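You operate a simulated robot arm through the tools that you are given. There is no shell and no other tool. Be economical: measure what you need, move in short steps, check, and stop when the job is done.

You run a simulated two-armed robot. Do the job below in one go: nothing can be reset, and whatever is moved stays where it is left.

TASK
Pick up the wooden block with one hand, pass it to the other hand and put it on the white bench top.

Only the result counts: the job must be done as asked and must still hold three seconds after the hand-in. Knocking over, shifting, dropping, spilling or breaking anything else fails it.

THE ROBOT
Two 6-joint arms with three-finger grippers on one trunk, on a base that drives. Base frame: it is fixed to the floor where the robot stands at the start and does not move with it; the origin is under the middle of the robot, x ahead of it, y to its left, z up; the surface under the hand at the start is at about z = 860. Units: mm, rad, N and s.
The left shoulder is at the start at [40, 148, 1370], the right one opposite. With the tool pointing down near the work surface each hand reaches from about 340 to 540 mm from the robot's upright axis, wherever it stands, measured 20 degrees to its own side. Places, roughly: white bench top [1300, -4900, 900]; wooden block (3x5x10 cm) [500, 0, 900]. Payload 2.69 kg a hand.
The tool frame of a hand sits at the grasp point between the pads (the TCP): z along the fingers, y along the line on which they close. The tips reach 29 mm beyond it. Largest opening 120 mm; the body of the gripper starts 78 mm behind the TCP.
Orientation is told as [roll, pitch, yaw] about the base's x, y, z axes, in that order, counted from this pose: with the fingers straight down and closing along the base's y, the tool's x points along the base's -x, its y along +y and its z along -z.

THE INTERFACE
- The arms move only by the tool jog_arm. It takes "left_deltas", "right_deltas" or both (then of equal length, played together; a hand with none holds still); each is a list of rows, each an object of numbers (a shift or turn left out is 0, a gripper value left out holds the last): "x", "y", "z": the shift along the tool's x, y, z in mm; "wx", "wy", "wz": the turn, a rotation vector about the tool's x, y, z in rad. In form: [{"x": .., "y": .., "z": .., "wx": .., "wy": .., "wz": ..}, ...]. A call has 1 to 8 rows; each row shifts and turns the commanded pose from where the row before left it, along the tool's axes as they then stand. "left_grip" and "right_grip" are, for a hand that has rows, the opening in per cent of the stroke, from 0 (shut) to 100 (fully open), set as the call begins (left out, the last holds). Each row takes 0.2 s and may step no farther than 50 mm and 0.15 rad from the row before; otherwise, or with a gripper value out of range, the whole call is refused. Where a pose cannot be reached the arm comes as near as it can. A force on the tool above 40 N (or 10 N above the force at the start of the call, whichever is more), or a blocked arm, ends the call early, and 0.2 s more pass. Each finger halts on what it meets, pressing with about 33 N; the grip force reading is that of the motor and also rises with nothing between the fingers. The clock runs only during rows and for 0.2 s after the last one: add rows that do not move to give the fingers time. It gives the time, the measured TCP pose, the force on the tool (base axes), the opening and the grip force at its end, in the units of the frame above (readings bear some noise), with the torque about the TCP (base axes, N m) and any sound that the robot's microphone picked up.
- Cameras (640 x 400 px; columns grow to the right, rows downward): "scene" is now at [93.8, -10.2, 1575.4]; the picture's right is [-0.16, -0.99, 0.00], its down [-0.79, 0.12, -0.61] and it looks along [0.60, -0.09, -0.79] (base axes); focal length 273 px, centre (320, 200). "left" rides on the left gripper at [63, 0, -104] in its tool frame; the picture's right is [-0.01, 1.00, 0.00], its down [-0.83, 0.00, -0.56] and it looks along [-0.56, 0.00, 0.83] (tool axes); focal length 275 px, centre (320, 200). "right" rides on the right gripper at [63, 0, -104] in its tool frame; the picture's right is [0.01, 1.00, 0.00], its down [-0.83, 0.00, -0.56] and it looks along [-0.56, 0.00, 0.83] (tool axes); focal length 275 px, centre (320, 200). There is no depth. A picture from a camera that has moved, and an enlarged one, comes with that camera's place and axes in the base frame and with its lens.
- snapshot(camera): a new picture of that camera. No time passes.
- slide_trunk(by): slides the trunk up (or, below 0, down) by that many mm; the arms and the scene camera ride with it, the base frame stays. It gives what a move gives, with no picture.
- steer(legs): drives the robot by 1 to 6 legs, each [ahead, turn to the left] in mm and rad, along the robot's own axes; the way and the turn of a leg run together, so that a leg with both is an arc; at most 1500 mm and 3.142 rad a leg. The arms and the cameras ride along, it lands a little off, and it stops where it bumps. It gives what a move gives.
- head_to(pan, tilt): turns the head with the scene camera to pan (to the left, within 1.501 rad either way) and tilt (down, from -0.506 to 1.204), counted from straight ahead of the robot. It gives what a move gives.
- inspect(camera, box): a new picture of the part [left, top, right, bottom] of that camera's present view, enlarged. No time passes.
- hand_in(): hands the job in; it is judged then, once.

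Work in short steps. Places have to be worked out from the pictures, the camera data and where the tool is seen: move nearer, look again, correct. Check each grasp and each placing, and mend what went wrong. You have 120 turns and 88 pictures in all, those below and enlarged ones among them. Open the grippers and draw the arms clear of the work before you hand the job in, unless the task says otherwise; then end with one line.

The tools are called by a JSON object that holds its "op" and its "data". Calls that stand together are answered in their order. jog_arm: Moves the arms, as the interface text tells. Its arguments: {"type":"object","properties":{"left_deltas":{"type":"array","items":{"type":"object","properties":{"x":{"type":"number"},"y":{"type":"number"},"z":{"type":"number"},"wx":{"type":"number"},"wy":{"type":"number"},"wz":{"type":"number"}}}},"left_grip":{"type":"number"},"right_deltas":{"type":"array","items":{"type":"object","properties":{"x":{"type":"number"},"y":{"type":"number"},"z":{"type":"number"},"wx":{"type":"number"},"wy":{"type":"number"},"wz":{"type":"number"}}}},"right_grip":{"type":"number"}},"required":[]} The other tools are called the same way: slide_trunk (by) slides the trunk up or down; steer (legs) drives the base; head_to (pan, tilt) turns the head that bears the scene camera; snapshot (camera) takes a picture; inspect (camera, box) takes an enlarged picture of a part of a camera's view; hand_in () hands the job in.

At the start:

```text
time_s: 0.0
left_eef_pos: [507.6, 188.4, 1041.2]
left_tcp_rot: [0.0, 0.0, 0.0]
left_contact_force: [-0.7, -0.3, -0.1]
left_ft_torque: [-0.01, 0.02, -0.03]
left_width: 119.8
left_finger_force: 0.0
right_eef_pos: [459.8, -253.6, 1000.3]
right_tcp_rot: [0.001, 0.001, -0.002]
right_contact_force: [-0.8, 0.7, 0.0]
right_ft_torque: [0.02, -0.01, 0.01]
right_width: 120.1
right_finger_force: 0.0
trunk travel left (down, up): [-497.0, 0.0]
robot x, y, heading: [-0.7, 1.8, 0.002]
head pan, tilt: [-0.155, 0.918]
```

scene: 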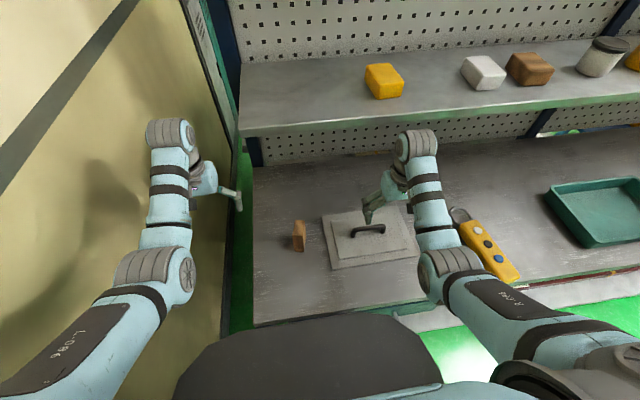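
right: 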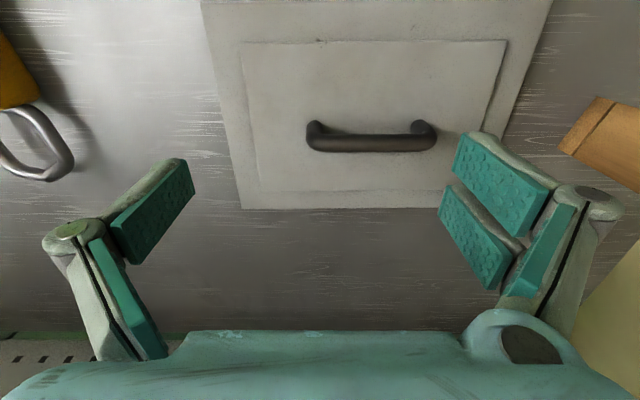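
left: 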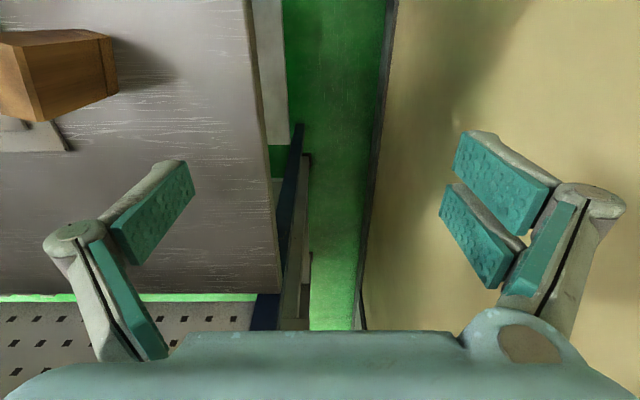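

The block stands upright near [485, -5]; I enlarge the scene to see its pose.

{"op": "inspect", "data": {"camera": "scene", "box": [240, 180, 400, 280]}}

{"op": "inspect", "data": {"camera": "left", "box": [0, 0, 240, 150]}}

```text
4.00 times, centred on (320, 230) of scene
camera zoom: at [93.8, -10.2, 1575.4], right [-0.16, -0.99, 0.0], down [-0.79, 0.12, -0.61], along [0.6, -0.09, -0.79], focal length 1092 px, centre (320, 80)
```

zoom: 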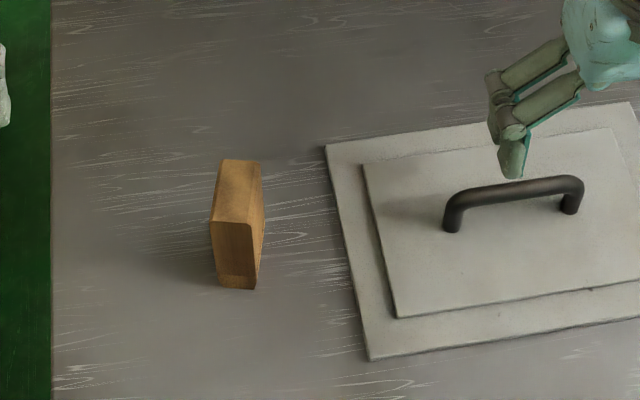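

```text
2.67 times, centred on (120, 75) of left
camera zoom: at [444.8, 188.8, 1146.5], right [0.01, 1.0, 0.0], down [0.83, 0.0, 0.56], along [0.56, 0.0, -0.83], focal length 734 px, centre (853, 533)
```

zoom: 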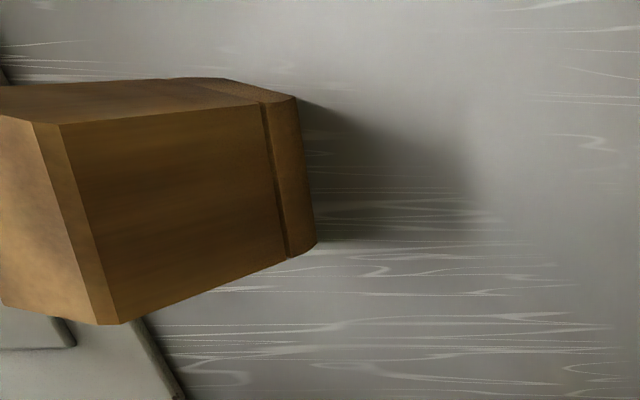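

The block stands on end, about 457–508 in x, centred near [480, -12], yaw around -0.28, its top near 958. I bring the left hand over it at the present height and look again.

{"op": "jog_arm", "data": {"left_deltas": [{"x": 7, "y": -50}, {"x": 7, "y": -50}, {"x": 7, "y": -50}, {"x": 7, "y": -50}, {"wz": 0.14}, {"wz": 0.14}]}}

{"op": "snapshot", "data": {"camera": "left"}}

{"op": "snapshot", "data": {"camera": "scene"}}

```text
refused: row 1 steps farther than a row can; nothing moved
```

```text
82 pictures are left
camera left: at [444.8, 188.8, 1146.5], right [0.01, 1.0, 0.0], down [0.83, 0.0, 0.56], along [0.56, 0.0, -0.83], focal length 275 px, centre (320, 200)
```

left: 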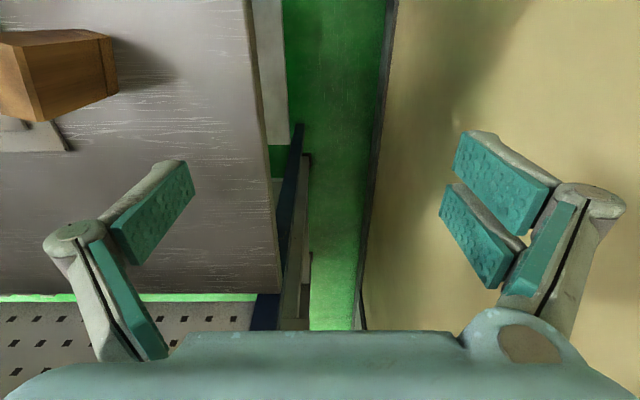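

```text
81 pictures are left
camera scene: at [93.8, -10.2, 1575.4], right [-0.16, -0.99, 0.0], down [-0.79, 0.12, -0.61], along [0.6, -0.09, -0.79], focal length 273 px, centre (320, 200)
```

scene: 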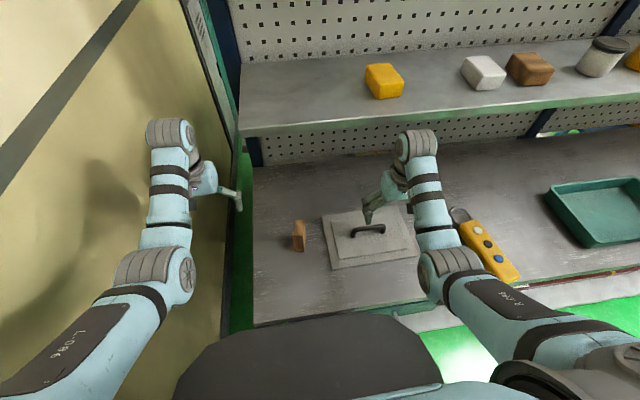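

The step was just over 50 mm; I repeat it with shorter rows.

{"op": "jog_arm", "data": {"left_deltas": [{"x": 7, "y": -40}, {"x": 7, "y": -40}, {"x": 7, "y": -40}, {"x": 7, "y": -40}, {"y": -40}, {"wz": 0.14}, {"wz": 0.14}, {}]}}

```text
time_s: 1.8
left_eef_pos: [506.9, 16.2, 1034.0]
left_tcp_rot: [0.001, 0.001, -0.279]
left_contact_force: [-0.1, -0.4, 0.1]
left_ft_torque: [-0.05, 0.02, -0.01]
left_width: 120.0
left_finger_force: 0.0
left hand out of reach, approached as far as the arm can: row 4, 5
right_eef_pos: [460.5, -254.7, 1000.6]
right_tcp_rot: [0.0, -0.001, 0.0]
right_contact_force: [0.0, -0.6, -0.8]
right_ft_torque: [0.0, 0.0, 0.0]
right_width: 120.2
right_finger_force: 0.1
trunk travel left (down, up): [-497.0, 0.0]
robot x, y, heading: [2.2, 0.5, -0.002]
head pan, tilt: [-0.155, 0.918]
```

The left hand is at its reach limit straight ahead. I turn the base 0.3 rad to the right, so that the block stands about 20° to the left side; the hand height clears the block.

{"op": "steer", "data": {"legs": [[0, -0.3]]}}

{"op": "snapshot", "data": {"camera": "scene"}}

{"op": "snapshot", "data": {"camera": "left"}}

```text
time_s: 3.2
left_eef_pos: [488.4, -130.5, 1033.3]
left_tcp_rot: [-0.001, 0.005, -0.576]
left_contact_force: [-0.6, -1.1, 0.4]
left_ft_torque: [0.03, 0.02, -0.02]
left_width: 120.2
left_finger_force: 0.1
right_eef_pos: [366.2, -377.3, 999.9]
right_tcp_rot: [0.001, 0.0, -0.298]
right_contact_force: [0.4, 0.3, -0.9]
right_ft_torque: [0.0, -0.01, 0.01]
right_width: 120.2
right_finger_force: 0.1
trunk travel left (down, up): [-497.0, 0.0]
robot x, y, heading: [2.4, 2.7, -0.293]
head pan, tilt: [-0.155, 0.918]
```

```text
80 pictures are left
camera scene: at [87.1, -36.4, 1575.3], right [-0.44, -0.9, 0.0], down [-0.72, 0.35, -0.61], along [0.55, -0.27, -0.79], focal length 273 px, centre (320, 200)
```

scene: 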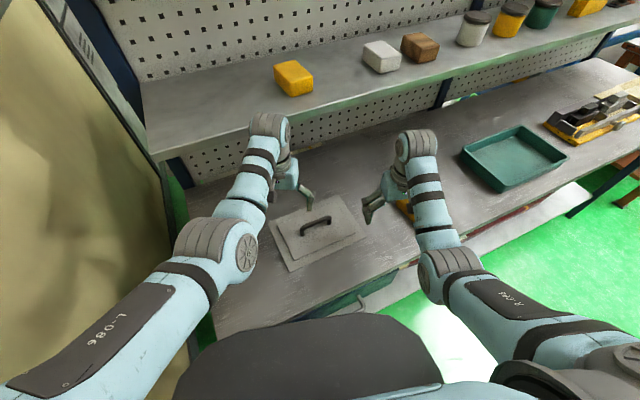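

```text
79 pictures are left
camera left: at [437.0, -96.4, 1139.2], right [0.55, 0.84, 0.0], down [0.7, -0.46, 0.55], along [0.46, -0.3, -0.83], focal length 275 px, centre (320, 200)
```

left: 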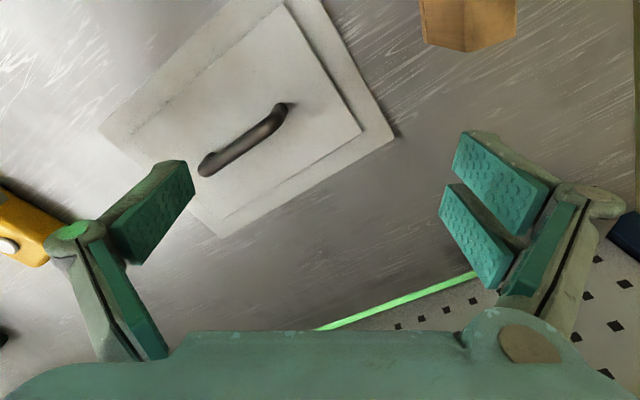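

I shift the left hand by about (-8, +118) to hover above the block and turn it back to yaw -0.28.

{"op": "jog_arm", "data": {"left_deltas": [{"x": 23.7, "y": 31.6}, {"x": 23.7, "y": 31.6}, {"x": 23.7, "y": 31.6}, {"wz": -0.148}, {"wz": -0.148}, {}]}}

{"op": "snapshot", "data": {"camera": "left"}}

{"op": "inspect", "data": {"camera": "scene", "box": [180, 160, 340, 260]}}

```text
time_s: 4.6
left_eef_pos: [487.0, -16.7, 1023.6]
left_tcp_rot: [0.0, 0.004, -0.281]
left_contact_force: [0.5, 0.0, -0.9]
left_ft_torque: [-0.01, 0.02, -0.02]
left_width: 119.5
left_finger_force: 0.0
left hand out of reach, approached as far as the arm can: row 3
right_eef_pos: [365.9, -377.3, 999.1]
right_tcp_rot: [0.001, 0.001, -0.296]
right_contact_force: [0.2, 1.1, -0.2]
right_ft_torque: [-0.02, 0.02, -0.02]
right_width: 119.9
right_finger_force: 0.0
trunk travel left (down, up): [-497.0, 0.0]
robot x, y, heading: [-0.0, 1.5, -0.295]
head pan, tilt: [-0.155, 0.918]
```

```text
78 pictures are left
camera left: at [427.9, 0.7, 1131.1], right [0.28, 0.96, 0.0], down [0.8, -0.23, 0.55], along [0.53, -0.15, -0.83], focal length 275 px, centre (320, 200)
```

left: 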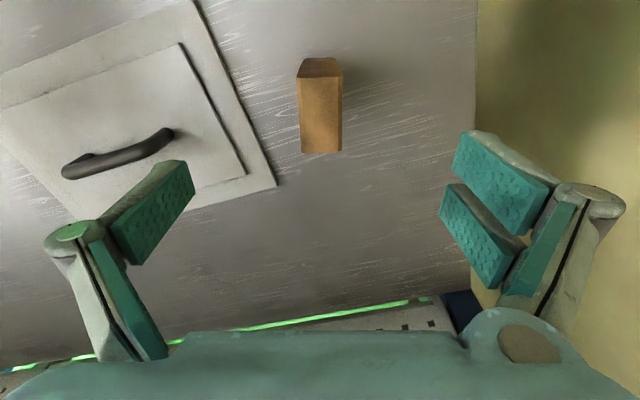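

```text
4.00 times, centred on (260, 210) of scene
camera zoom: at [86.4, -36.7, 1575.4], right [-0.44, -0.9, 0.0], down [-0.71, 0.35, -0.61], along [0.55, -0.27, -0.79], focal length 1092 px, centre (560, 160)
```

zoom: 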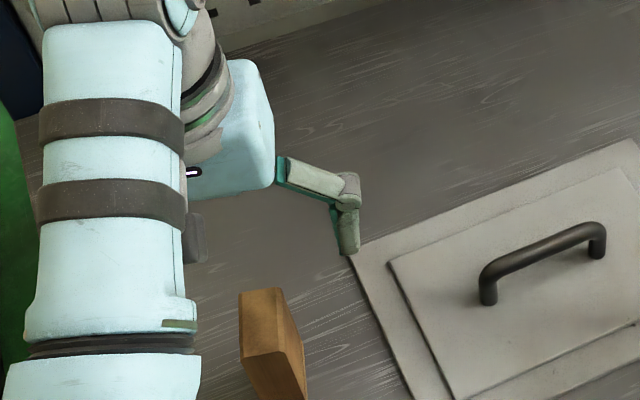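

From the wrist view the block top spans x 456–502 and is centred laterally on the hand; its centre is about [479, -13], in line with the fingers. I shift 8 mm along tool x and descend to z≈944.

{"op": "jog_arm", "data": {"left_deltas": [{"x": 8.5}, {"z": 27}, {"z": 27}, {"z": 26}, {}]}}

{"op": "snapshot", "data": {"camera": "left"}}

```text
time_s: 5.8
left_eef_pos: [484.3, -16.7, 942.5]
left_tcp_rot: [0.0, 0.007, -0.279]
left_contact_force: [-0.5, -0.3, -0.5]
left_ft_torque: [0.01, 0.01, 0.02]
left_width: 119.9
left_finger_force: 0.0
left hand out of reach, approached as far as the arm can: row 1
right_eef_pos: [365.4, -377.9, 999.2]
right_tcp_rot: [0.001, -0.001, -0.297]
right_contact_force: [0.1, 0.0, -0.9]
right_ft_torque: [-0.03, -0.02, -0.03]
right_width: 119.9
right_finger_force: 0.1
trunk travel left (down, up): [-497.0, 0.0]
robot x, y, heading: [-1.3, -0.6, -0.297]
head pan, tilt: [-0.155, 0.918]
```

```text
76 pictures are left
camera left: at [422.9, 0.5, 1047.3], right [0.28, 0.96, 0.0], down [0.8, -0.23, 0.55], along [0.53, -0.15, -0.83], focal length 275 px, centre (320, 200)
```

left: 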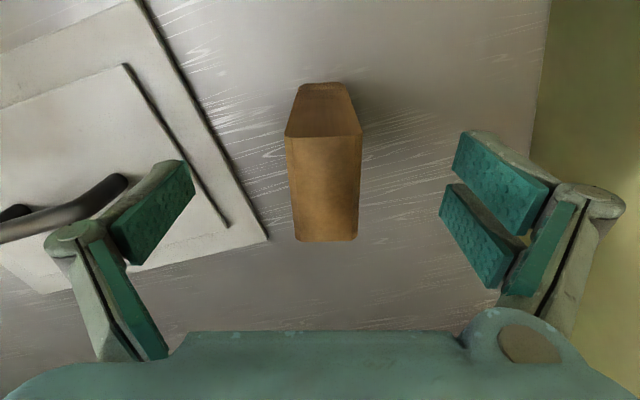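

The hand straddles the block with fingers clear on both sides; a 2 mm lateral correction, then I close.

{"op": "jog_arm", "data": {"left_deltas": [{"y": 1.5}, {}]}}

{"op": "jog_arm", "data": {"left_deltas": [{}, {}, {}, {}], "left_grip": 0}}

{"op": "snapshot", "data": {"camera": "left"}}

```text
time_s: 6.4
left_eef_pos: [482.8, -15.5, 940.5]
left_tcp_rot: [0.0, 0.006, -0.28]
left_contact_force: [0.3, 0.4, -0.8]
left_ft_torque: [-0.02, -0.05, 0.01]
left_width: 119.9
left_finger_force: 0.2
right_eef_pos: [366.3, -378.2, 1000.1]
right_tcp_rot: [0.0, 0.001, -0.297]
right_contact_force: [-0.4, 0.2, 0.0]
right_ft_torque: [-0.01, 0.01, 0.0]
right_width: 120.1
right_finger_force: 0.1
trunk travel left (down, up): [-497.0, 0.0]
robot x, y, heading: [-1.1, 0.4, -0.292]
head pan, tilt: [-0.155, 0.918]
```

```text
time_s: 7.4
left_eef_pos: [483.1, -15.9, 941.4]
left_tcp_rot: [0.002, 0.004, -0.28]
left_contact_force: [0.6, 0.5, 0.6]
left_ft_torque: [0.04, -0.03, -0.02]
left_width: 27.1
left_finger_force: 33.3
right_eef_pos: [365.9, -378.5, 1000.2]
right_tcp_rot: [0.001, 0.001, -0.296]
right_contact_force: [-0.7, -0.5, -0.1]
right_ft_torque: [-0.01, -0.02, 0.03]
right_width: 120.1
right_finger_force: 0.1
trunk travel left (down, up): [-497.0, 0.0]
robot x, y, heading: [-0.4, 0.9, -0.298]
head pan, tilt: [-0.155, 0.918]
```

```text
75 pictures are left
camera left: at [423.2, 2.0, 1047.7], right [0.28, 0.96, 0.0], down [0.8, -0.23, 0.55], along [0.53, -0.15, -0.83], focal length 275 px, centre (320, 200)
```

left: 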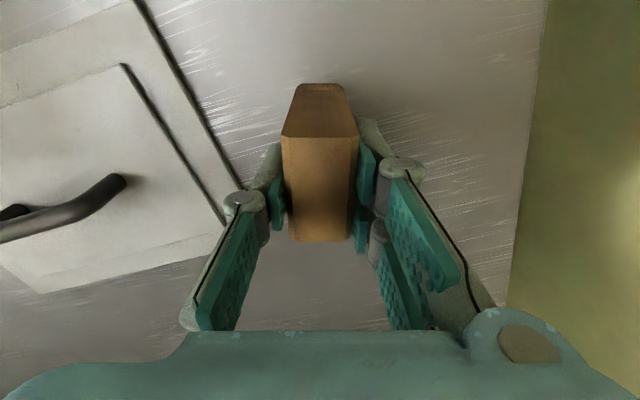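

The grip holds at 27 mm with 33 N. I lift the block straight up by 90 mm and check.

{"op": "jog_arm", "data": {"left_deltas": [{"z": -15}, {"z": -25}, {"z": -25}, {"z": -25}, {}]}}

{"op": "snapshot", "data": {"camera": "left"}}

{"op": "snapshot", "data": {"camera": "scene"}}

```text
time_s: 8.6
left_eef_pos: [487.8, -19.1, 1026.0]
left_tcp_rot: [0.002, 0.004, -0.279]
left_contact_force: [0.5, 0.3, -0.7]
left_ft_torque: [0.02, 0.0, 0.0]
left_width: 27.3
left_finger_force: 32.7
left hand out of reach, approached as far as the arm can: row 4
right_eef_pos: [366.9, -377.6, 999.8]
right_tcp_rot: [0.0, 0.001, -0.295]
right_contact_force: [1.1, -1.2, 0.3]
right_ft_torque: [0.02, -0.01, -0.05]
right_width: 119.9
right_finger_force: 0.1
trunk travel left (down, up): [-497.0, 0.0]
robot x, y, heading: [-1.2, 1.8, -0.298]
head pan, tilt: [-0.155, 0.918]
```

```text
74 pictures are left
camera left: at [428.3, -1.3, 1132.1], right [0.28, 0.96, 0.0], down [0.8, -0.23, 0.55], along [0.53, -0.15, -0.83], focal length 275 px, centre (320, 200)
```

left: 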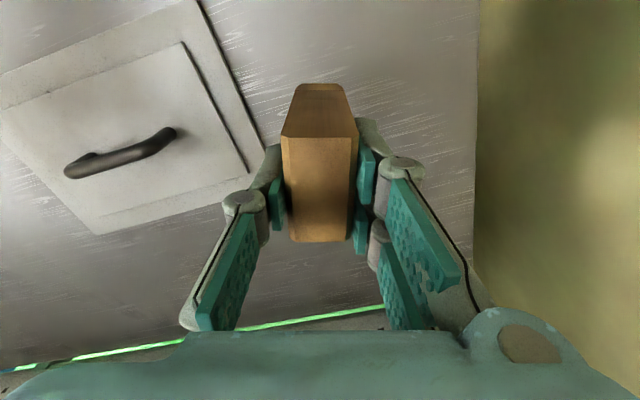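

```text
73 pictures are left
camera scene: at [86.7, -37.3, 1575.3], right [-0.44, -0.9, 0.0], down [-0.71, 0.35, -0.61], along [0.55, -0.27, -0.79], focal length 273 px, centre (320, 200)
```

scene: 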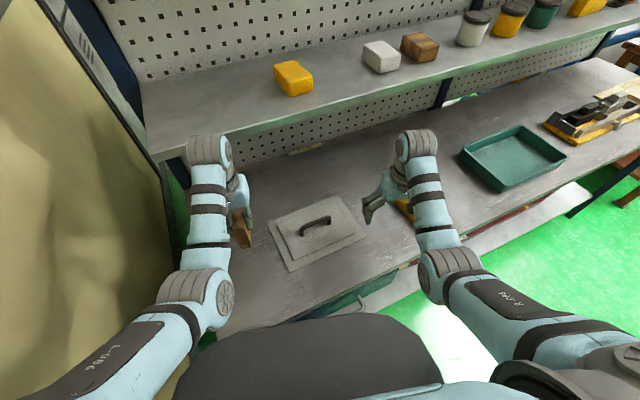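

The block is held and lifted clear. Before backing out I look around to the right for free floor.

{"op": "head_to", "data": {"pan": -1.3, "tilt": 0.35}}

{"op": "snapshot", "data": {"camera": "scene"}}

{"op": "head_to", "data": {"pan": 1.5, "tilt": 0.5}}

{"op": "snapshot", "data": {"camera": "scene"}}

```text
time_s: 9.9
left_eef_pos: [487.5, -18.2, 1027.0]
left_tcp_rot: [-0.001, 0.005, -0.28]
left_contact_force: [1.2, 0.3, -1.3]
left_ft_torque: [-0.02, -0.01, -0.02]
left_width: 27.3
left_finger_force: 32.7
right_eef_pos: [366.2, -378.5, 999.5]
right_tcp_rot: [0.0, 0.001, -0.297]
right_contact_force: [-1.3, 0.0, 0.0]
right_ft_torque: [0.03, -0.01, -0.03]
right_width: 120.1
right_finger_force: 0.0
trunk travel left (down, up): [-497.0, 0.0]
robot x, y, heading: [-2.6, 5.6, -0.297]
head pan, tilt: [-1.3, 0.351]
```

```text
72 pictures are left
camera scene: at [17.1, -97.8, 1624.2], right [-1.0, 0.03, 0.0], down [0.01, 0.34, -0.94], along [-0.02, -0.94, -0.34], focal length 273 px, centre (320, 200)
```

scene: 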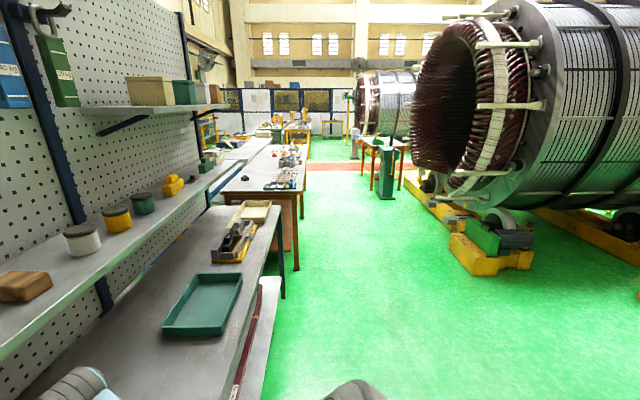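

```text
time_s: 12.4
left_eef_pos: [488.5, -18.1, 1026.5]
left_tcp_rot: [-0.001, 0.005, -0.278]
left_contact_force: [-0.6, 0.5, -1.3]
left_ft_torque: [0.01, 0.01, -0.01]
left_width: 27.4
left_finger_force: 33.0
right_eef_pos: [365.4, -377.6, 998.9]
right_tcp_rot: [-0.001, 0.001, -0.296]
right_contact_force: [-0.7, -0.1, -0.1]
right_ft_torque: [0.03, -0.02, -0.02]
right_width: 119.8
right_finger_force: 0.0
trunk travel left (down, up): [-497.0, 0.0]
robot x, y, heading: [-2.7, -1.3, -0.293]
head pan, tilt: [1.499, 0.499]
```

```text
71 pictures are left
camera scene: at [52.2, 80.2, 1610.6], right [0.93, -0.36, 0.0], down [-0.17, -0.45, -0.88], along [0.32, 0.82, -0.48], focal length 273 px, centre (320, 200)
```

scene: 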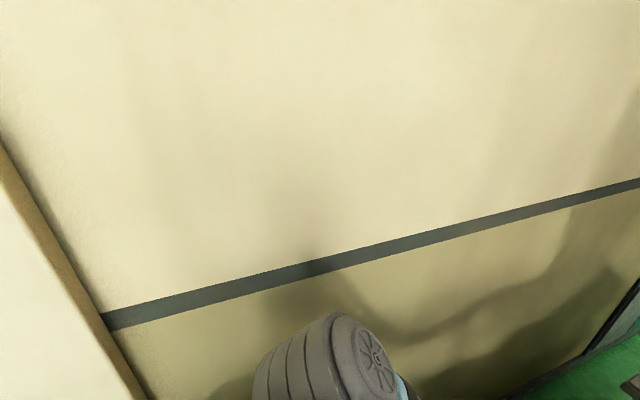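

Left is a wall parallel to x, the floor to the right is open. I face straight ahead again and back off 350 mm along the wall.

{"op": "steer", "data": {"legs": [[0, 0.295], [-350, 0]]}}

{"op": "head_to", "data": {"pan": 0.0, "tilt": 0.9}}

{"op": "snapshot", "data": {"camera": "scene"}}

```text
time_s: 15.6
left_eef_pos: [127.8, 124.1, 1025.3]
left_tcp_rot: [0.001, 0.007, 0.012]
left_contact_force: [0.9, 0.8, -0.5]
left_ft_torque: [0.03, 0.04, 0.01]
left_width: 27.4
left_finger_force: 33.3
right_eef_pos: [113.4, -255.5, 998.5]
right_tcp_rot: [0.0, 0.002, -0.004]
right_contact_force: [0.7, 0.0, 0.7]
right_ft_torque: [-0.03, 0.01, -0.01]
right_width: 119.9
right_finger_force: 0.0
trunk travel left (down, up): [-497.0, 0.0]
robot x, y, heading: [-344.0, 0.7, -0.005]
head pan, tilt: [1.499, 0.499]
```

```text
time_s: 17.2
left_eef_pos: [125.4, 124.7, 1026.8]
left_tcp_rot: [0.0, 0.004, 0.013]
left_contact_force: [-1.1, 0.5, -1.6]
left_ft_torque: [0.0, -0.01, -0.01]
left_width: 27.3
left_finger_force: 33.0
right_eef_pos: [112.0, -254.6, 999.1]
right_tcp_rot: [-0.001, 0.0, -0.002]
right_contact_force: [-0.3, 0.3, -0.3]
right_ft_torque: [0.0, 0.0, 0.01]
right_width: 120.0
right_finger_force: 0.0
trunk travel left (down, up): [-497.0, 0.0]
robot x, y, heading: [-343.9, 1.0, -0.001]
head pan, tilt: [0.0, 0.901]
```

```text
70 pictures are left
camera scene: at [-251.8, 2.0, 1576.7], right [0.0, -1.0, 0.0], down [-0.78, 0.0, -0.62], along [0.62, 0.0, -0.78], focal length 273 px, centre (320, 200)
```

scene: 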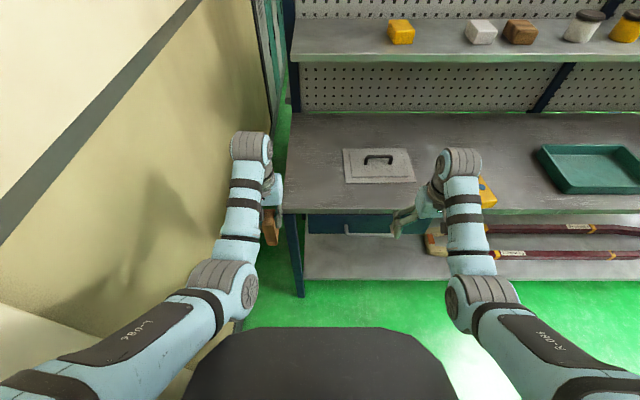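

Clear of the bench. I turn right to face along -y and drive 700 mm into the open, then look ahead.

{"op": "steer", "data": {"legs": [[0, -1.57], [600, 0]]}}

{"op": "head_to", "data": {"pan": 0.2, "tilt": 0.25}}

{"op": "snapshot", "data": {"camera": "scene"}}

```text
time_s: 24.4
left_eef_pos: [-215.7, -1071.7, 1026.2]
left_tcp_rot: [-0.001, 0.005, -1.548]
left_contact_force: [-0.1, 0.8, -0.9]
left_ft_torque: [0.02, -0.02, 0.01]
left_width: 27.3
left_finger_force: 32.9
right_eef_pos: [-594.4, -1065.1, 1001.2]
right_tcp_rot: [0.0, -0.001, -1.564]
right_contact_force: [-0.7, -0.1, 0.7]
right_ft_torque: [-0.02, 0.01, 0.02]
right_width: 120.3
right_finger_force: 0.1
trunk travel left (down, up): [-497.0, 0.0]
robot x, y, heading: [-344.3, -600.9, -1.561]
head pan, tilt: [0.0, 0.901]
```

```text
time_s: 25.4
left_eef_pos: [-216.2, -1075.4, 1025.8]
left_tcp_rot: [0.001, 0.004, -1.546]
left_contact_force: [0.2, 0.6, -0.7]
left_ft_torque: [-0.02, 0.01, 0.01]
left_width: 27.2
left_finger_force: 32.9
right_eef_pos: [-595.6, -1065.0, 999.8]
right_tcp_rot: [0.001, 0.001, -1.564]
right_contact_force: [-0.1, -0.3, 0.4]
right_ft_torque: [-0.03, 0.02, 0.01]
right_width: 119.9
right_finger_force: 0.1
trunk travel left (down, up): [-497.0, 0.0]
robot x, y, heading: [-344.9, -602.4, -1.563]
head pan, tilt: [0.201, 0.25]
```

```text
69 pictures are left
camera scene: at [-324.1, -714.1, 1633.6], right [-0.98, -0.21, 0.0], down [-0.05, 0.24, -0.97], along [0.2, -0.95, -0.25], focal length 273 px, centre (320, 200)
```

scene: 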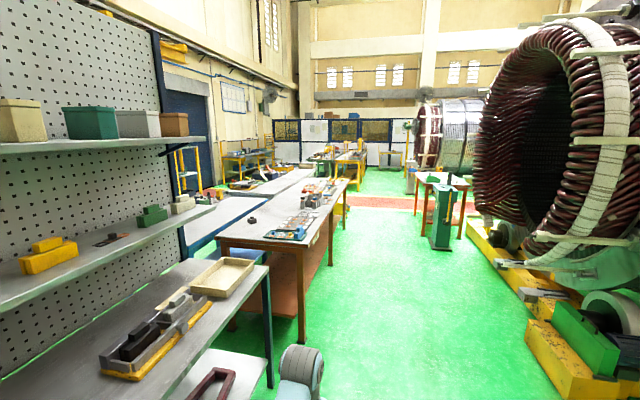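

I zoom in on the area where the white bench should appear, near pixel (277, 177).

{"op": "inspect", "data": {"camera": "scene", "box": [176, 130, 368, 250]}}

```text
3.33 times, centred on (272, 190) of scene
camera zoom: at [-324.1, -714.1, 1633.6], right [-0.98, -0.21, 0.0], down [-0.05, 0.24, -0.97], along [0.2, -0.95, -0.25], focal length 910 px, centre (480, 233)
```

zoom: 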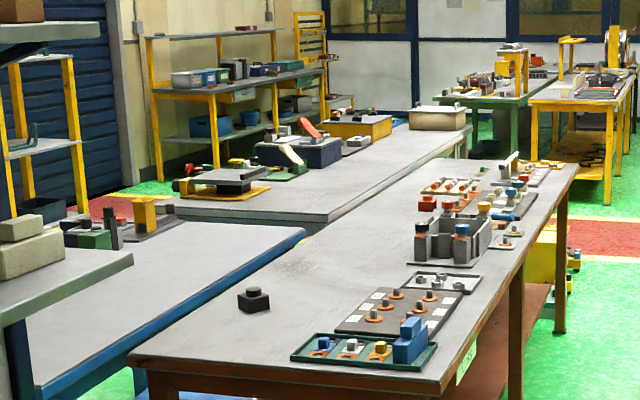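

The white bench is the long light one beyond the wooden table; its accessible side is at x≈810, y≈-4900…-5800. Here is open floor, so I do the hand-over now: first I turn the right hand by 90° about its axis, then will tip it to point to the left hand.

{"op": "jog_arm", "data": {"right_deltas": [{"wz": 0.1428}, {"wz": 0.1428}, {"wz": 0.1428}, {"wz": 0.1428}, {"wz": 0.1428}, {"wz": 0.1428}, {"wz": 0.1428}, {"wz": 0.1428}]}}

{"op": "jog_arm", "data": {"right_deltas": [{"wz": 0.1428}, {"wz": 0.1428}, {"wz": 0.1428}, {"wy": 0.1428}, {"wy": 0.1428}, {"wy": 0.1428}, {"wy": 0.1428}, {"wy": 0.1428}]}}

{"op": "head_to", "data": {"pan": 0.0, "tilt": 0.9}}

{"op": "snapshot", "data": {"camera": "scene"}}

```text
time_s: 27.2
left_eef_pos: [-216.3, -1074.8, 1027.5]
left_tcp_rot: [0.0, 0.006, -1.547]
left_contact_force: [0.3, -0.2, -1.0]
left_ft_torque: [0.0, -0.01, -0.03]
left_width: 27.1
left_finger_force: 33.0
right_eef_pos: [-595.9, -1065.1, 999.7]
right_tcp_rot: [0.001, 0.001, -2.707]
right_contact_force: [0.4, -0.9, -0.1]
right_ft_torque: [0.05, 0.0, -0.01]
right_width: 120.1
right_finger_force: 0.1
trunk travel left (down, up): [-497.0, 0.0]
robot x, y, heading: [-346.1, -603.5, -1.568]
head pan, tilt: [0.201, 0.25]
```

```text
time_s: 29.1
left_eef_pos: [-218.3, -1074.3, 1026.6]
left_tcp_rot: [0.002, 0.005, -1.546]
left_contact_force: [-0.2, 0.6, -1.1]
left_ft_torque: [0.0, 0.01, -0.01]
left_width: 27.3
left_finger_force: 33.4
right_eef_pos: [-595.3, -1064.5, 1000.1]
right_tcp_rot: [-0.001, 0.717, -3.135]
right_contact_force: [-0.7, 0.8, 0.6]
right_ft_torque: [-0.01, -0.02, 0.02]
right_width: 119.8
right_finger_force: 0.1
trunk travel left (down, up): [-497.0, 0.0]
robot x, y, heading: [-341.6, -604.6, -1.561]
head pan, tilt: [0.201, 0.25]
```

```text
time_s: 30.1
left_eef_pos: [-217.3, -1075.3, 1026.1]
left_tcp_rot: [0.001, 0.004, -1.548]
left_contact_force: [-0.1, 0.6, -0.2]
left_ft_torque: [-0.03, -0.01, 0.0]
left_width: 27.4
left_finger_force: 32.4
right_eef_pos: [-595.2, -1065.2, 999.3]
right_tcp_rot: [0.001, 0.715, -3.131]
right_contact_force: [0.4, -0.3, -0.1]
right_ft_torque: [-0.02, 0.03, 0.02]
right_width: 120.0
right_finger_force: 0.1
trunk travel left (down, up): [-497.0, 0.0]
robot x, y, heading: [-343.6, -604.6, -1.565]
head pan, tilt: [0.0, 0.901]
```

```text
67 pictures are left
camera scene: at [-342.6, -697.8, 1576.7], right [-1.0, -0.01, 0.0], down [-0.01, 0.78, -0.62], along [0.0, -0.62, -0.78], focal length 273 px, centre (320, 200)
```

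scene: 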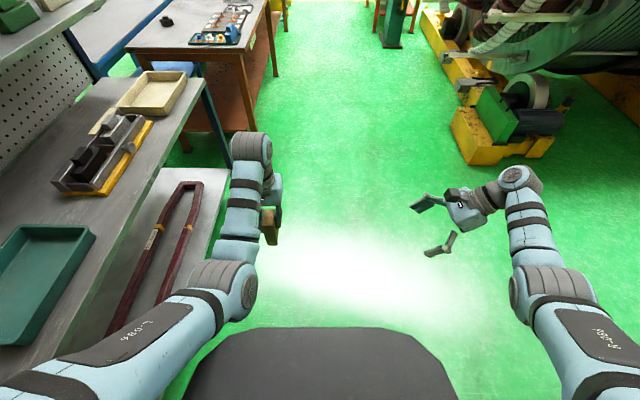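

The turn works. I finish tipping the right hand to horizontal and, meanwhile, bring it nearer at the target height.

{"op": "jog_arm", "data": {"right_deltas": [{"wy": 0.1428}, {"wy": 0.1428}, {"wy": 0.1428}, {"wy": 0.1428}, {"wy": 0.1428}, {"wy": 0.1428}, {}]}}

{"op": "jog_arm", "data": {"right_deltas": [{"z": 40}, {"z": 40}, {"z": 40}, {}]}}

{"op": "snapshot", "data": {"camera": "scene"}}

{"op": "snapshot", "data": {"camera": "right"}}

```text
time_s: 31.7
left_eef_pos: [-215.8, -1074.0, 1026.3]
left_tcp_rot: [0.0, 0.005, -1.547]
left_contact_force: [-0.6, 0.0, -0.7]
left_ft_torque: [-0.01, 0.01, 0.0]
left_width: 27.6
left_finger_force: 32.7
right_eef_pos: [-557.3, -996.5, 1035.3]
right_tcp_rot: [-0.007, 1.524, -3.136]
right_contact_force: [0.2, 0.1, -0.3]
right_ft_torque: [0.02, 0.01, -0.05]
right_width: 120.1
right_finger_force: 0.0
right hand out of reach, approached as far as the arm can: row 2, 3, 4, 5, 6
trunk travel left (down, up): [-497.0, 0.0]
robot x, y, heading: [-344.4, -599.2, -1.564]
head pan, tilt: [0.0, 0.901]
```

```text
time_s: 32.7
left_eef_pos: [-216.2, -1074.6, 1025.6]
left_tcp_rot: [-0.001, 0.006, -1.547]
left_contact_force: [-0.3, -0.6, -1.6]
left_ft_torque: [0.01, 0.0, -0.02]
left_width: 27.0
left_finger_force: 33.2
right_eef_pos: [-437.6, -995.4, 1034.4]
right_tcp_rot: [-2.042, 1.57, 1.106]
right_contact_force: [1.0, 0.8, -0.4]
right_ft_torque: [0.01, 0.0, 0.0]
right_width: 119.9
right_finger_force: 0.1
trunk travel left (down, up): [-497.0, 0.0]
robot x, y, heading: [-342.8, -602.4, -1.56]
head pan, tilt: [0.0, 0.901]
```

```text
66 pictures are left
camera scene: at [-343.1, -698.1, 1576.7], right [-1.0, -0.01, 0.0], down [-0.01, 0.78, -0.62], along [0.0, -0.62, -0.78], focal length 273 px, centre (320, 200)
```

scene: 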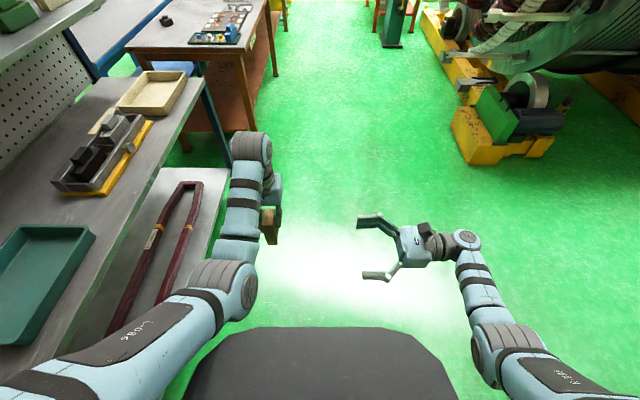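

```text
65 pictures are left
camera right: at [-543.4, -995.3, 1098.3], right [0.01, -1.0, 0.0], down [-0.56, -0.01, -0.83], along [0.83, 0.0, -0.56], focal length 275 px, centre (320, 200)
```

right: 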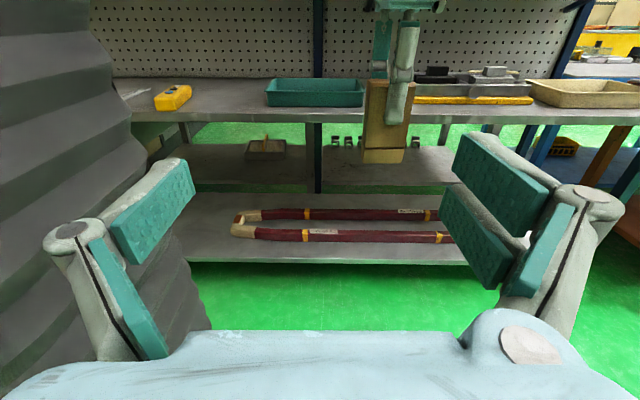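

The right hand now points straight at the block, which spans z≈943–1038, y centre ≈-1071. I line up at y -1071, z 968 (below the left fingertips at 997) and approach half way.

{"op": "jog_arm", "data": {"right_deltas": [{"y": 38, "x": -30}, {"y": 38, "x": -36}, {}]}}

{"op": "jog_arm", "data": {"right_deltas": [{"z": 40}, {"z": 40}, {"z": 20}, {}]}}

{"op": "snapshot", "data": {"camera": "right"}}

{"op": "snapshot", "data": {"camera": "scene"}}

```text
refused: row 2 steps farther than a row can; nothing moved
```

```text
time_s: 33.7
left_eef_pos: [-216.4, -1073.9, 1026.3]
left_tcp_rot: [0.001, 0.005, -1.548]
left_contact_force: [-0.2, -1.0, 0.5]
left_ft_torque: [-0.03, 0.01, 0.02]
left_width: 27.3
left_finger_force: 32.8
right_eef_pos: [-336.7, -992.3, 1035.7]
right_tcp_rot: [-3.046, 1.572, 0.101]
right_contact_force: [-0.6, -0.2, -0.4]
right_ft_torque: [-0.03, -0.05, -0.02]
right_width: 119.8
right_finger_force: 0.0
trunk travel left (down, up): [-497.0, 0.0]
robot x, y, heading: [-345.3, -602.5, -1.564]
head pan, tilt: [0.0, 0.901]
```

```text
64 pictures are left
camera right: at [-443.2, -994.9, 1098.9], right [0.01, -1.0, 0.0], down [-0.56, -0.01, -0.83], along [0.83, 0.0, -0.56], focal length 275 px, centre (320, 200)
```

right: 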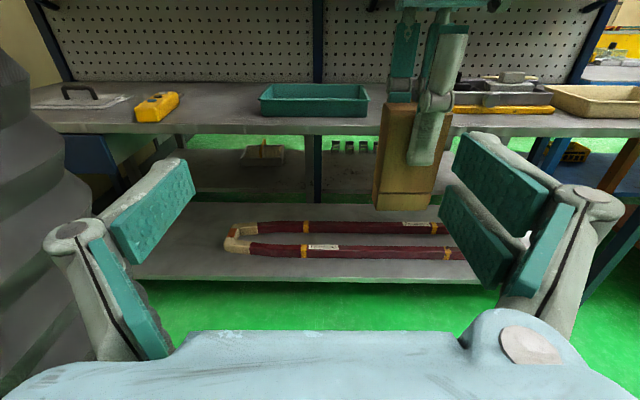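

```text
63 pictures are left
camera scene: at [-343.5, -697.7, 1576.7], right [-1.0, -0.01, 0.0], down [-0.01, 0.78, -0.62], along [0.0, -0.62, -0.78], focal length 273 px, centre (320, 200)
```

scene: 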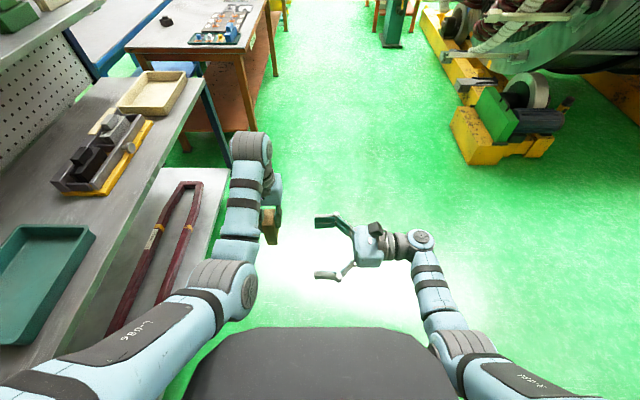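

The lining-up row was slightly too long and refused, but the approach still stayed clear. I line up now (z down 66, forward 77).

{"op": "jog_arm", "data": {"right_deltas": [{"x": -33}, {"x": -34}, {"y": 38}, {"y": 39}, {}]}}

{"op": "snapshot", "data": {"camera": "right"}}

```text
time_s: 34.9
left_eef_pos: [-216.8, -1074.3, 1026.6]
left_tcp_rot: [0.001, 0.005, -1.546]
left_contact_force: [0.7, -0.4, -1.1]
left_ft_torque: [-0.01, 0.02, 0.01]
left_width: 27.2
left_finger_force: 33.4
right_eef_pos: [-338.5, -1024.3, 995.8]
right_tcp_rot: [-0.502, 1.57, 2.647]
right_contact_force: [-0.2, -0.5, -1.0]
right_ft_torque: [0.02, 0.03, -0.01]
right_width: 120.1
right_finger_force: 0.1
right hand out of reach, approached as far as the arm can: row 3, 4
trunk travel left (down, up): [-497.0, 0.0]
robot x, y, heading: [-343.2, -605.5, -1.562]
head pan, tilt: [0.0, 0.901]
```

```text
62 pictures are left
camera right: at [-444.2, -1024.5, 1058.9], right [0.01, -1.0, 0.0], down [-0.56, -0.01, -0.83], along [0.83, 0.0, -0.56], focal length 275 px, centre (320, 200)
```

right: 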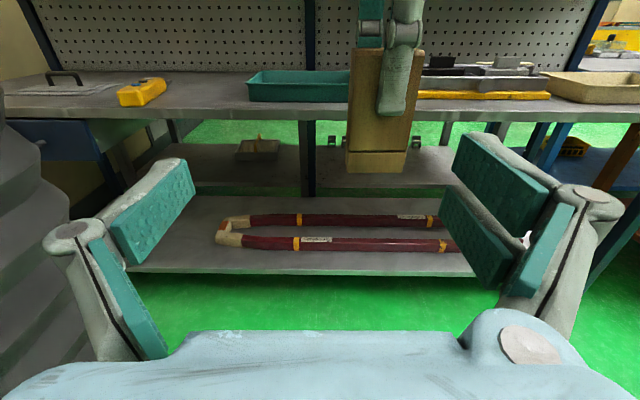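

The right arm is at its forward limit, so I bring the left hand with the block back 70 mm toward the robot and up 30 mm.

{"op": "jog_arm", "data": {"left_deltas": [{"x": 35}, {"x": 35}, {"z": -30}, {}]}}

{"op": "snapshot", "data": {"camera": "right"}}

```text
time_s: 35.9
left_eef_pos: [-218.5, -1037.2, 998.8]
left_tcp_rot: [0.03, 0.004, -1.529]
left_contact_force: [-0.8, 0.1, -1.1]
left_ft_torque: [-0.03, -0.03, -0.02]
left_width: 27.3
left_finger_force: 33.2
left hand out of reach, approached as far as the arm can: row 1, 2, 3
right_eef_pos: [-338.6, -1024.7, 994.9]
right_tcp_rot: [-1.356, 1.571, 1.794]
right_contact_force: [0.9, 0.8, 0.3]
right_ft_torque: [-0.02, 0.02, -0.03]
right_width: 119.8
right_finger_force: 0.0
trunk travel left (down, up): [-497.0, 0.0]
robot x, y, heading: [-345.8, -605.5, -1.566]
head pan, tilt: [0.0, 0.901]
```

```text
61 pictures are left
camera right: at [-444.1, -1024.8, 1058.7], right [0.01, -1.0, 0.0], down [-0.56, -0.01, -0.83], along [0.83, 0.0, -0.56], focal length 275 px, centre (320, 200)
```

right: 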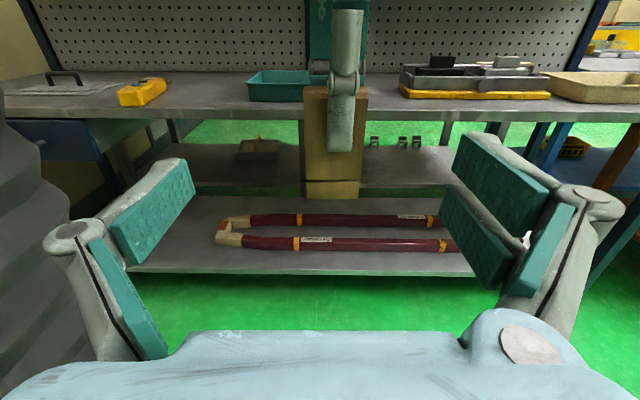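

The left arm can't fold nearer, so I yaw both hands together by 0.6 rad: the right hand then points forward-left with its wrist nearer the robot, and the block's faces stay square to it.

{"op": "jog_arm", "data": {"left_deltas": [{"wz": 0.15}, {"wz": 0.15}, {"wz": 0.15}, {"wz": 0.15}, {}], "right_deltas": [{"wx": -0.15}, {"wx": -0.15}, {"wx": -0.15}, {"wx": -0.15}, {}]}}

{"op": "snapshot", "data": {"camera": "right"}}

{"op": "snapshot", "data": {"camera": "scene"}}

```text
time_s: 37.1
left_eef_pos: [-221.3, -1040.1, 1002.1]
left_tcp_rot: [0.02, 0.012, -2.135]
left_contact_force: [-0.2, 0.1, -1.0]
left_ft_torque: [-0.01, -0.02, 0.02]
left_width: 27.2
left_finger_force: 33.8
right_eef_pos: [-336.8, -1021.8, 994.3]
right_tcp_rot: [-0.117, 1.572, 2.432]
right_contact_force: [-0.4, -0.6, -0.4]
right_ft_torque: [0.02, -0.05, 0.0]
right_width: 120.1
right_finger_force: 0.1
trunk travel left (down, up): [-497.0, 0.0]
robot x, y, heading: [-345.3, -601.0, -1.569]
head pan, tilt: [0.0, 0.901]
```

```text
60 pictures are left
camera right: at [-423.7, -964.9, 1058.1], right [-0.56, -0.83, 0.0], down [-0.46, 0.31, -0.83], along [0.69, -0.47, -0.56], focal length 275 px, centre (320, 200)
```

right: 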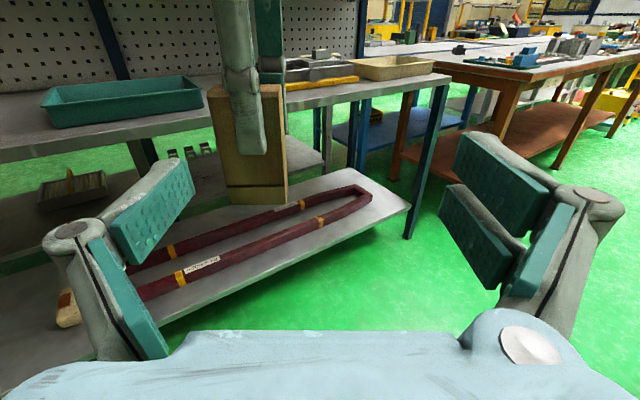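

```text
59 pictures are left
camera scene: at [-342.7, -697.8, 1576.7], right [-1.0, -0.01, 0.0], down [-0.01, 0.78, -0.62], along [0.0, -0.62, -0.78], focal length 273 px, centre (320, 200)
```

scene: 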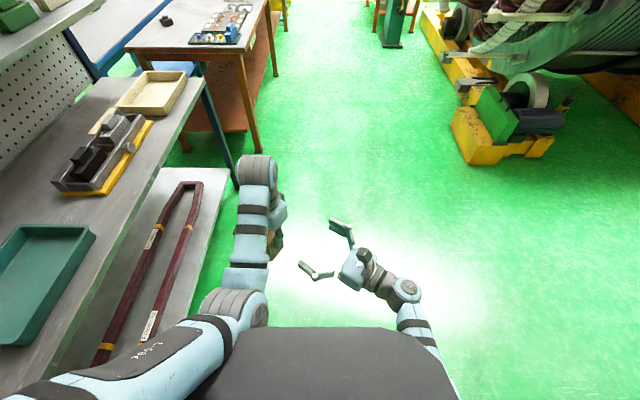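

Right hand: the block's centre works out near [-219, -1036], bottom z≈919. I lower the right hand 46 mm, shift -54 along its closing axis, then look before advancing.

{"op": "jog_arm", "data": {"right_deltas": [{"x": -23}, {"x": -23}, {"y": -27}, {"y": -27}, {}]}}

{"op": "snapshot", "data": {"camera": "right"}}

```text
time_s: 38.3
left_eef_pos: [-223.0, -1040.1, 1002.7]
left_tcp_rot: [0.02, 0.012, -2.133]
left_contact_force: [-0.2, 0.6, -0.6]
left_ft_torque: [0.0, 0.0, 0.01]
left_width: 27.3
left_finger_force: 32.5
right_eef_pos: [-308.8, -987.8, 954.5]
right_tcp_rot: [1.707, 1.551, -2.023]
right_contact_force: [-0.5, 0.0, 0.3]
right_ft_torque: [-0.03, -0.03, 0.02]
right_width: 120.2
right_finger_force: 0.1
trunk travel left (down, up): [-497.0, 0.0]
robot x, y, heading: [-346.2, -603.1, -1.565]
head pan, tilt: [0.0, 0.901]
```

```text
58 pictures are left
camera right: at [-396.5, -927.9, 1016.6], right [-0.56, -0.83, 0.02], down [-0.47, 0.29, -0.83], along [0.68, -0.48, -0.55], focal length 275 px, centre (320, 200)
```

right: 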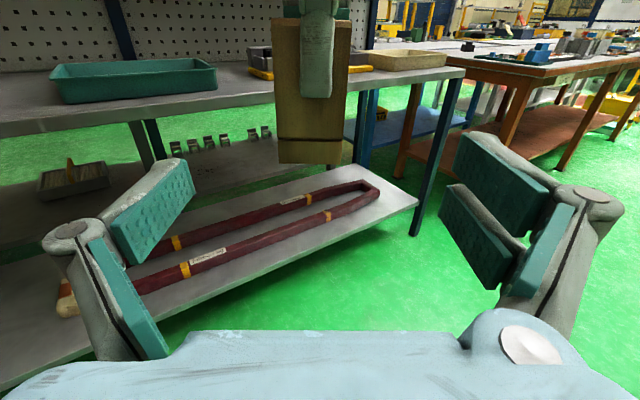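

Block centre appears ~6 mm to tool -y. I correct that, lower 7 mm more and advance 50 mm, then look.

{"op": "jog_arm", "data": {"right_deltas": [{"y": -6, "x": -7}, {"z": 25}, {"z": 25}, {}]}}

{"op": "snapshot", "data": {"camera": "right"}}

```text
time_s: 39.3
left_eef_pos: [-222.5, -1039.8, 1002.7]
left_tcp_rot: [0.02, 0.012, -2.133]
left_contact_force: [-0.6, -0.7, -1.0]
left_ft_torque: [-0.02, -0.01, 0.0]
left_width: 27.2
left_finger_force: 32.2
right_eef_pos: [-270.2, -1005.7, 940.0]
right_tcp_rot: [0.972, 1.546, -2.762]
right_contact_force: [-0.7, 0.5, 0.5]
right_ft_torque: [-0.01, 0.01, -0.01]
right_width: 120.1
right_finger_force: 0.1
trunk travel left (down, up): [-497.0, 0.0]
robot x, y, heading: [-347.7, -598.5, -1.56]
head pan, tilt: [0.0, 0.901]
```

```text
57 pictures are left
camera right: at [-355.5, -947.3, 1005.4], right [-0.56, -0.83, 0.02], down [-0.48, 0.3, -0.82], along [0.68, -0.47, -0.57], focal length 275 px, centre (320, 200)
```

right: 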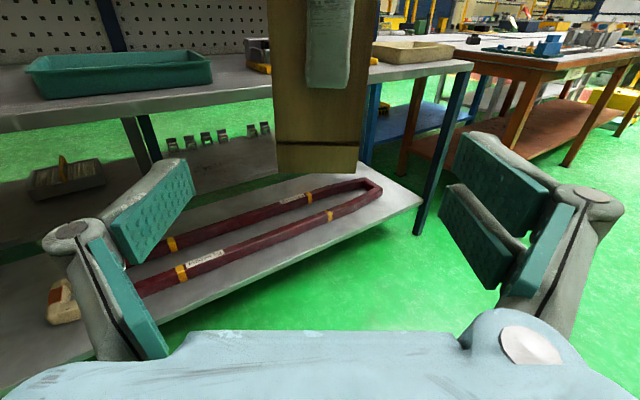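

Centred; the block's front face is ~46 mm ahead of the grasp point. I advance 45 mm and raise 5 mm, then look before closing.

{"op": "jog_arm", "data": {"right_deltas": [{"z": 22, "x": 5}, {"z": 23}, {}]}}

{"op": "snapshot", "data": {"camera": "right"}}

```text
time_s: 40.3
left_eef_pos: [-220.4, -1040.2, 1003.6]
left_tcp_rot: [0.026, 0.012, -2.133]
left_contact_force: [0.4, -0.2, -0.8]
left_ft_torque: [-0.02, -0.06, 0.02]
left_width: 27.0
left_finger_force: 33.2
right_eef_pos: [-268.9, -1028.2, 915.5]
right_tcp_rot: [0.472, 1.483, 3.003]
right_contact_force: [-0.3, 0.2, -0.4]
right_ft_torque: [-0.01, -0.03, 0.02]
right_width: 120.1
right_finger_force: 0.0
trunk travel left (down, up): [-497.0, 0.0]
robot x, y, heading: [-342.7, -602.2, -1.562]
head pan, tilt: [0.0, 0.901]
stopped in row 3 (right hand): the arm was blocked; the commanded pose is now the measured one
```

```text
56 pictures are left
camera right: at [-350.0, -968.3, 987.0], right [-0.57, -0.82, 0.04], down [-0.53, 0.33, -0.78], along [0.63, -0.47, -0.62], focal length 275 px, centre (320, 200)
```

right: 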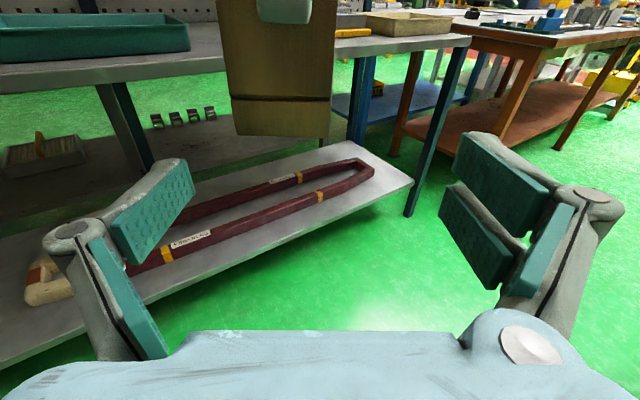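

The right arm was blocked and sagged; I look at the scene to see what it met.

{"op": "snapshot", "data": {"camera": "scene"}}

```text
55 pictures are left
camera scene: at [-342.6, -697.2, 1576.7], right [-1.0, -0.01, 0.0], down [-0.01, 0.78, -0.62], along [0.0, -0.62, -0.78], focal length 273 px, centre (320, 200)
```

scene: 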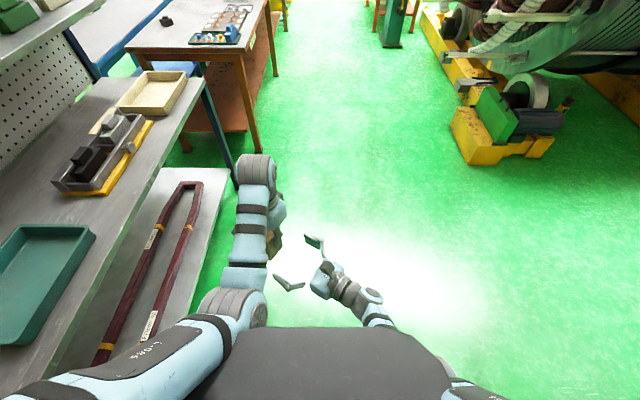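

The right forearm folded against the trunk: the meeting point lies too far left. I retract the right hand, then bring the block about 75 mm to the right, closer to the midline.

{"op": "jog_arm", "data": {"right_deltas": [{"z": -20, "x": 10}, {"z": -35, "x": 15}, {"z": -35, "x": 5}, {"z": -35}, {}]}}

{"op": "jog_arm", "data": {"left_deltas": [{"y": -30, "x": -17}, {"y": -30, "x": -17}, {}]}}

{"op": "snapshot", "data": {"camera": "scene"}}

{"op": "snapshot", "data": {"camera": "right"}}

```text
time_s: 41.5
left_eef_pos: [-221.1, -1040.6, 1003.0]
left_tcp_rot: [0.023, 0.013, -2.132]
left_contact_force: [0.6, -0.7, -0.6]
left_ft_torque: [0.0, 0.0, 0.0]
left_width: 27.3
left_finger_force: 32.7
right_eef_pos: [-365.7, -955.5, 957.3]
right_tcp_rot: [0.458, 1.485, 2.99]
right_contact_force: [-1.0, -0.3, 0.2]
right_ft_torque: [0.0, -0.02, 0.0]
right_width: 120.1
right_finger_force: 0.2
trunk travel left (down, up): [-497.0, 0.0]
robot x, y, heading: [-343.2, -602.2, -1.56]
head pan, tilt: [0.0, 0.901]
```

```text
time_s: 42.5
left_eef_pos: [-216.9, -1056.0, 987.3]
left_tcp_rot: [0.095, 0.056, -2.07]
left_contact_force: [-0.2, 0.4, -0.8]
left_ft_torque: [-0.01, -0.03, 0.01]
left_width: 27.3
left_finger_force: 33.4
left hand out of reach, approached as far as the arm can: row 2
right_eef_pos: [-366.2, -956.3, 957.4]
right_tcp_rot: [0.469, 1.485, 3.0]
right_contact_force: [0.6, -0.1, -0.5]
right_ft_torque: [0.01, 0.0, 0.02]
right_width: 120.2
right_finger_force: 0.1
trunk travel left (down, up): [-497.0, 0.0]
robot x, y, heading: [-345.2, -606.5, -1.56]
head pan, tilt: [0.0, 0.901]
stopped in row 3 (left hand): the arm was blocked; the commanded pose is now the measured one
```

```text
54 pictures are left
camera scene: at [-342.4, -697.3, 1576.7], right [-1.0, -0.01, 0.0], down [-0.01, 0.78, -0.62], along [0.0, -0.62, -0.78], focal length 273 px, centre (320, 200)
```

scene: 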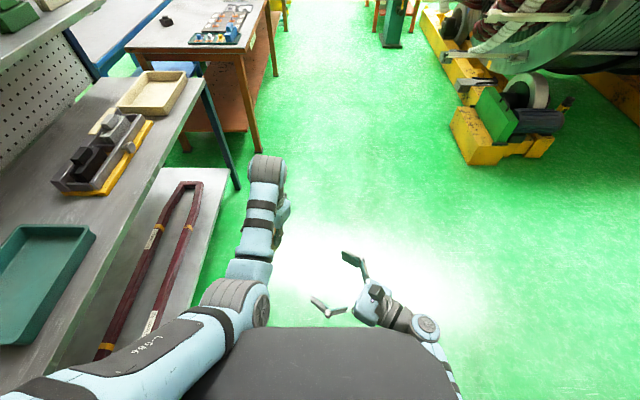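

```text
53 pictures are left
camera right: at [-447.2, -897.5, 1027.8], right [-0.57, -0.82, 0.04], down [-0.53, 0.33, -0.79], along [0.63, -0.47, -0.62], focal length 275 px, centre (320, 200)
```

right: 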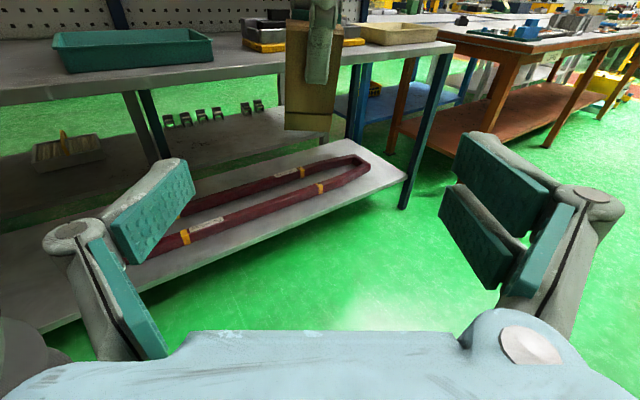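

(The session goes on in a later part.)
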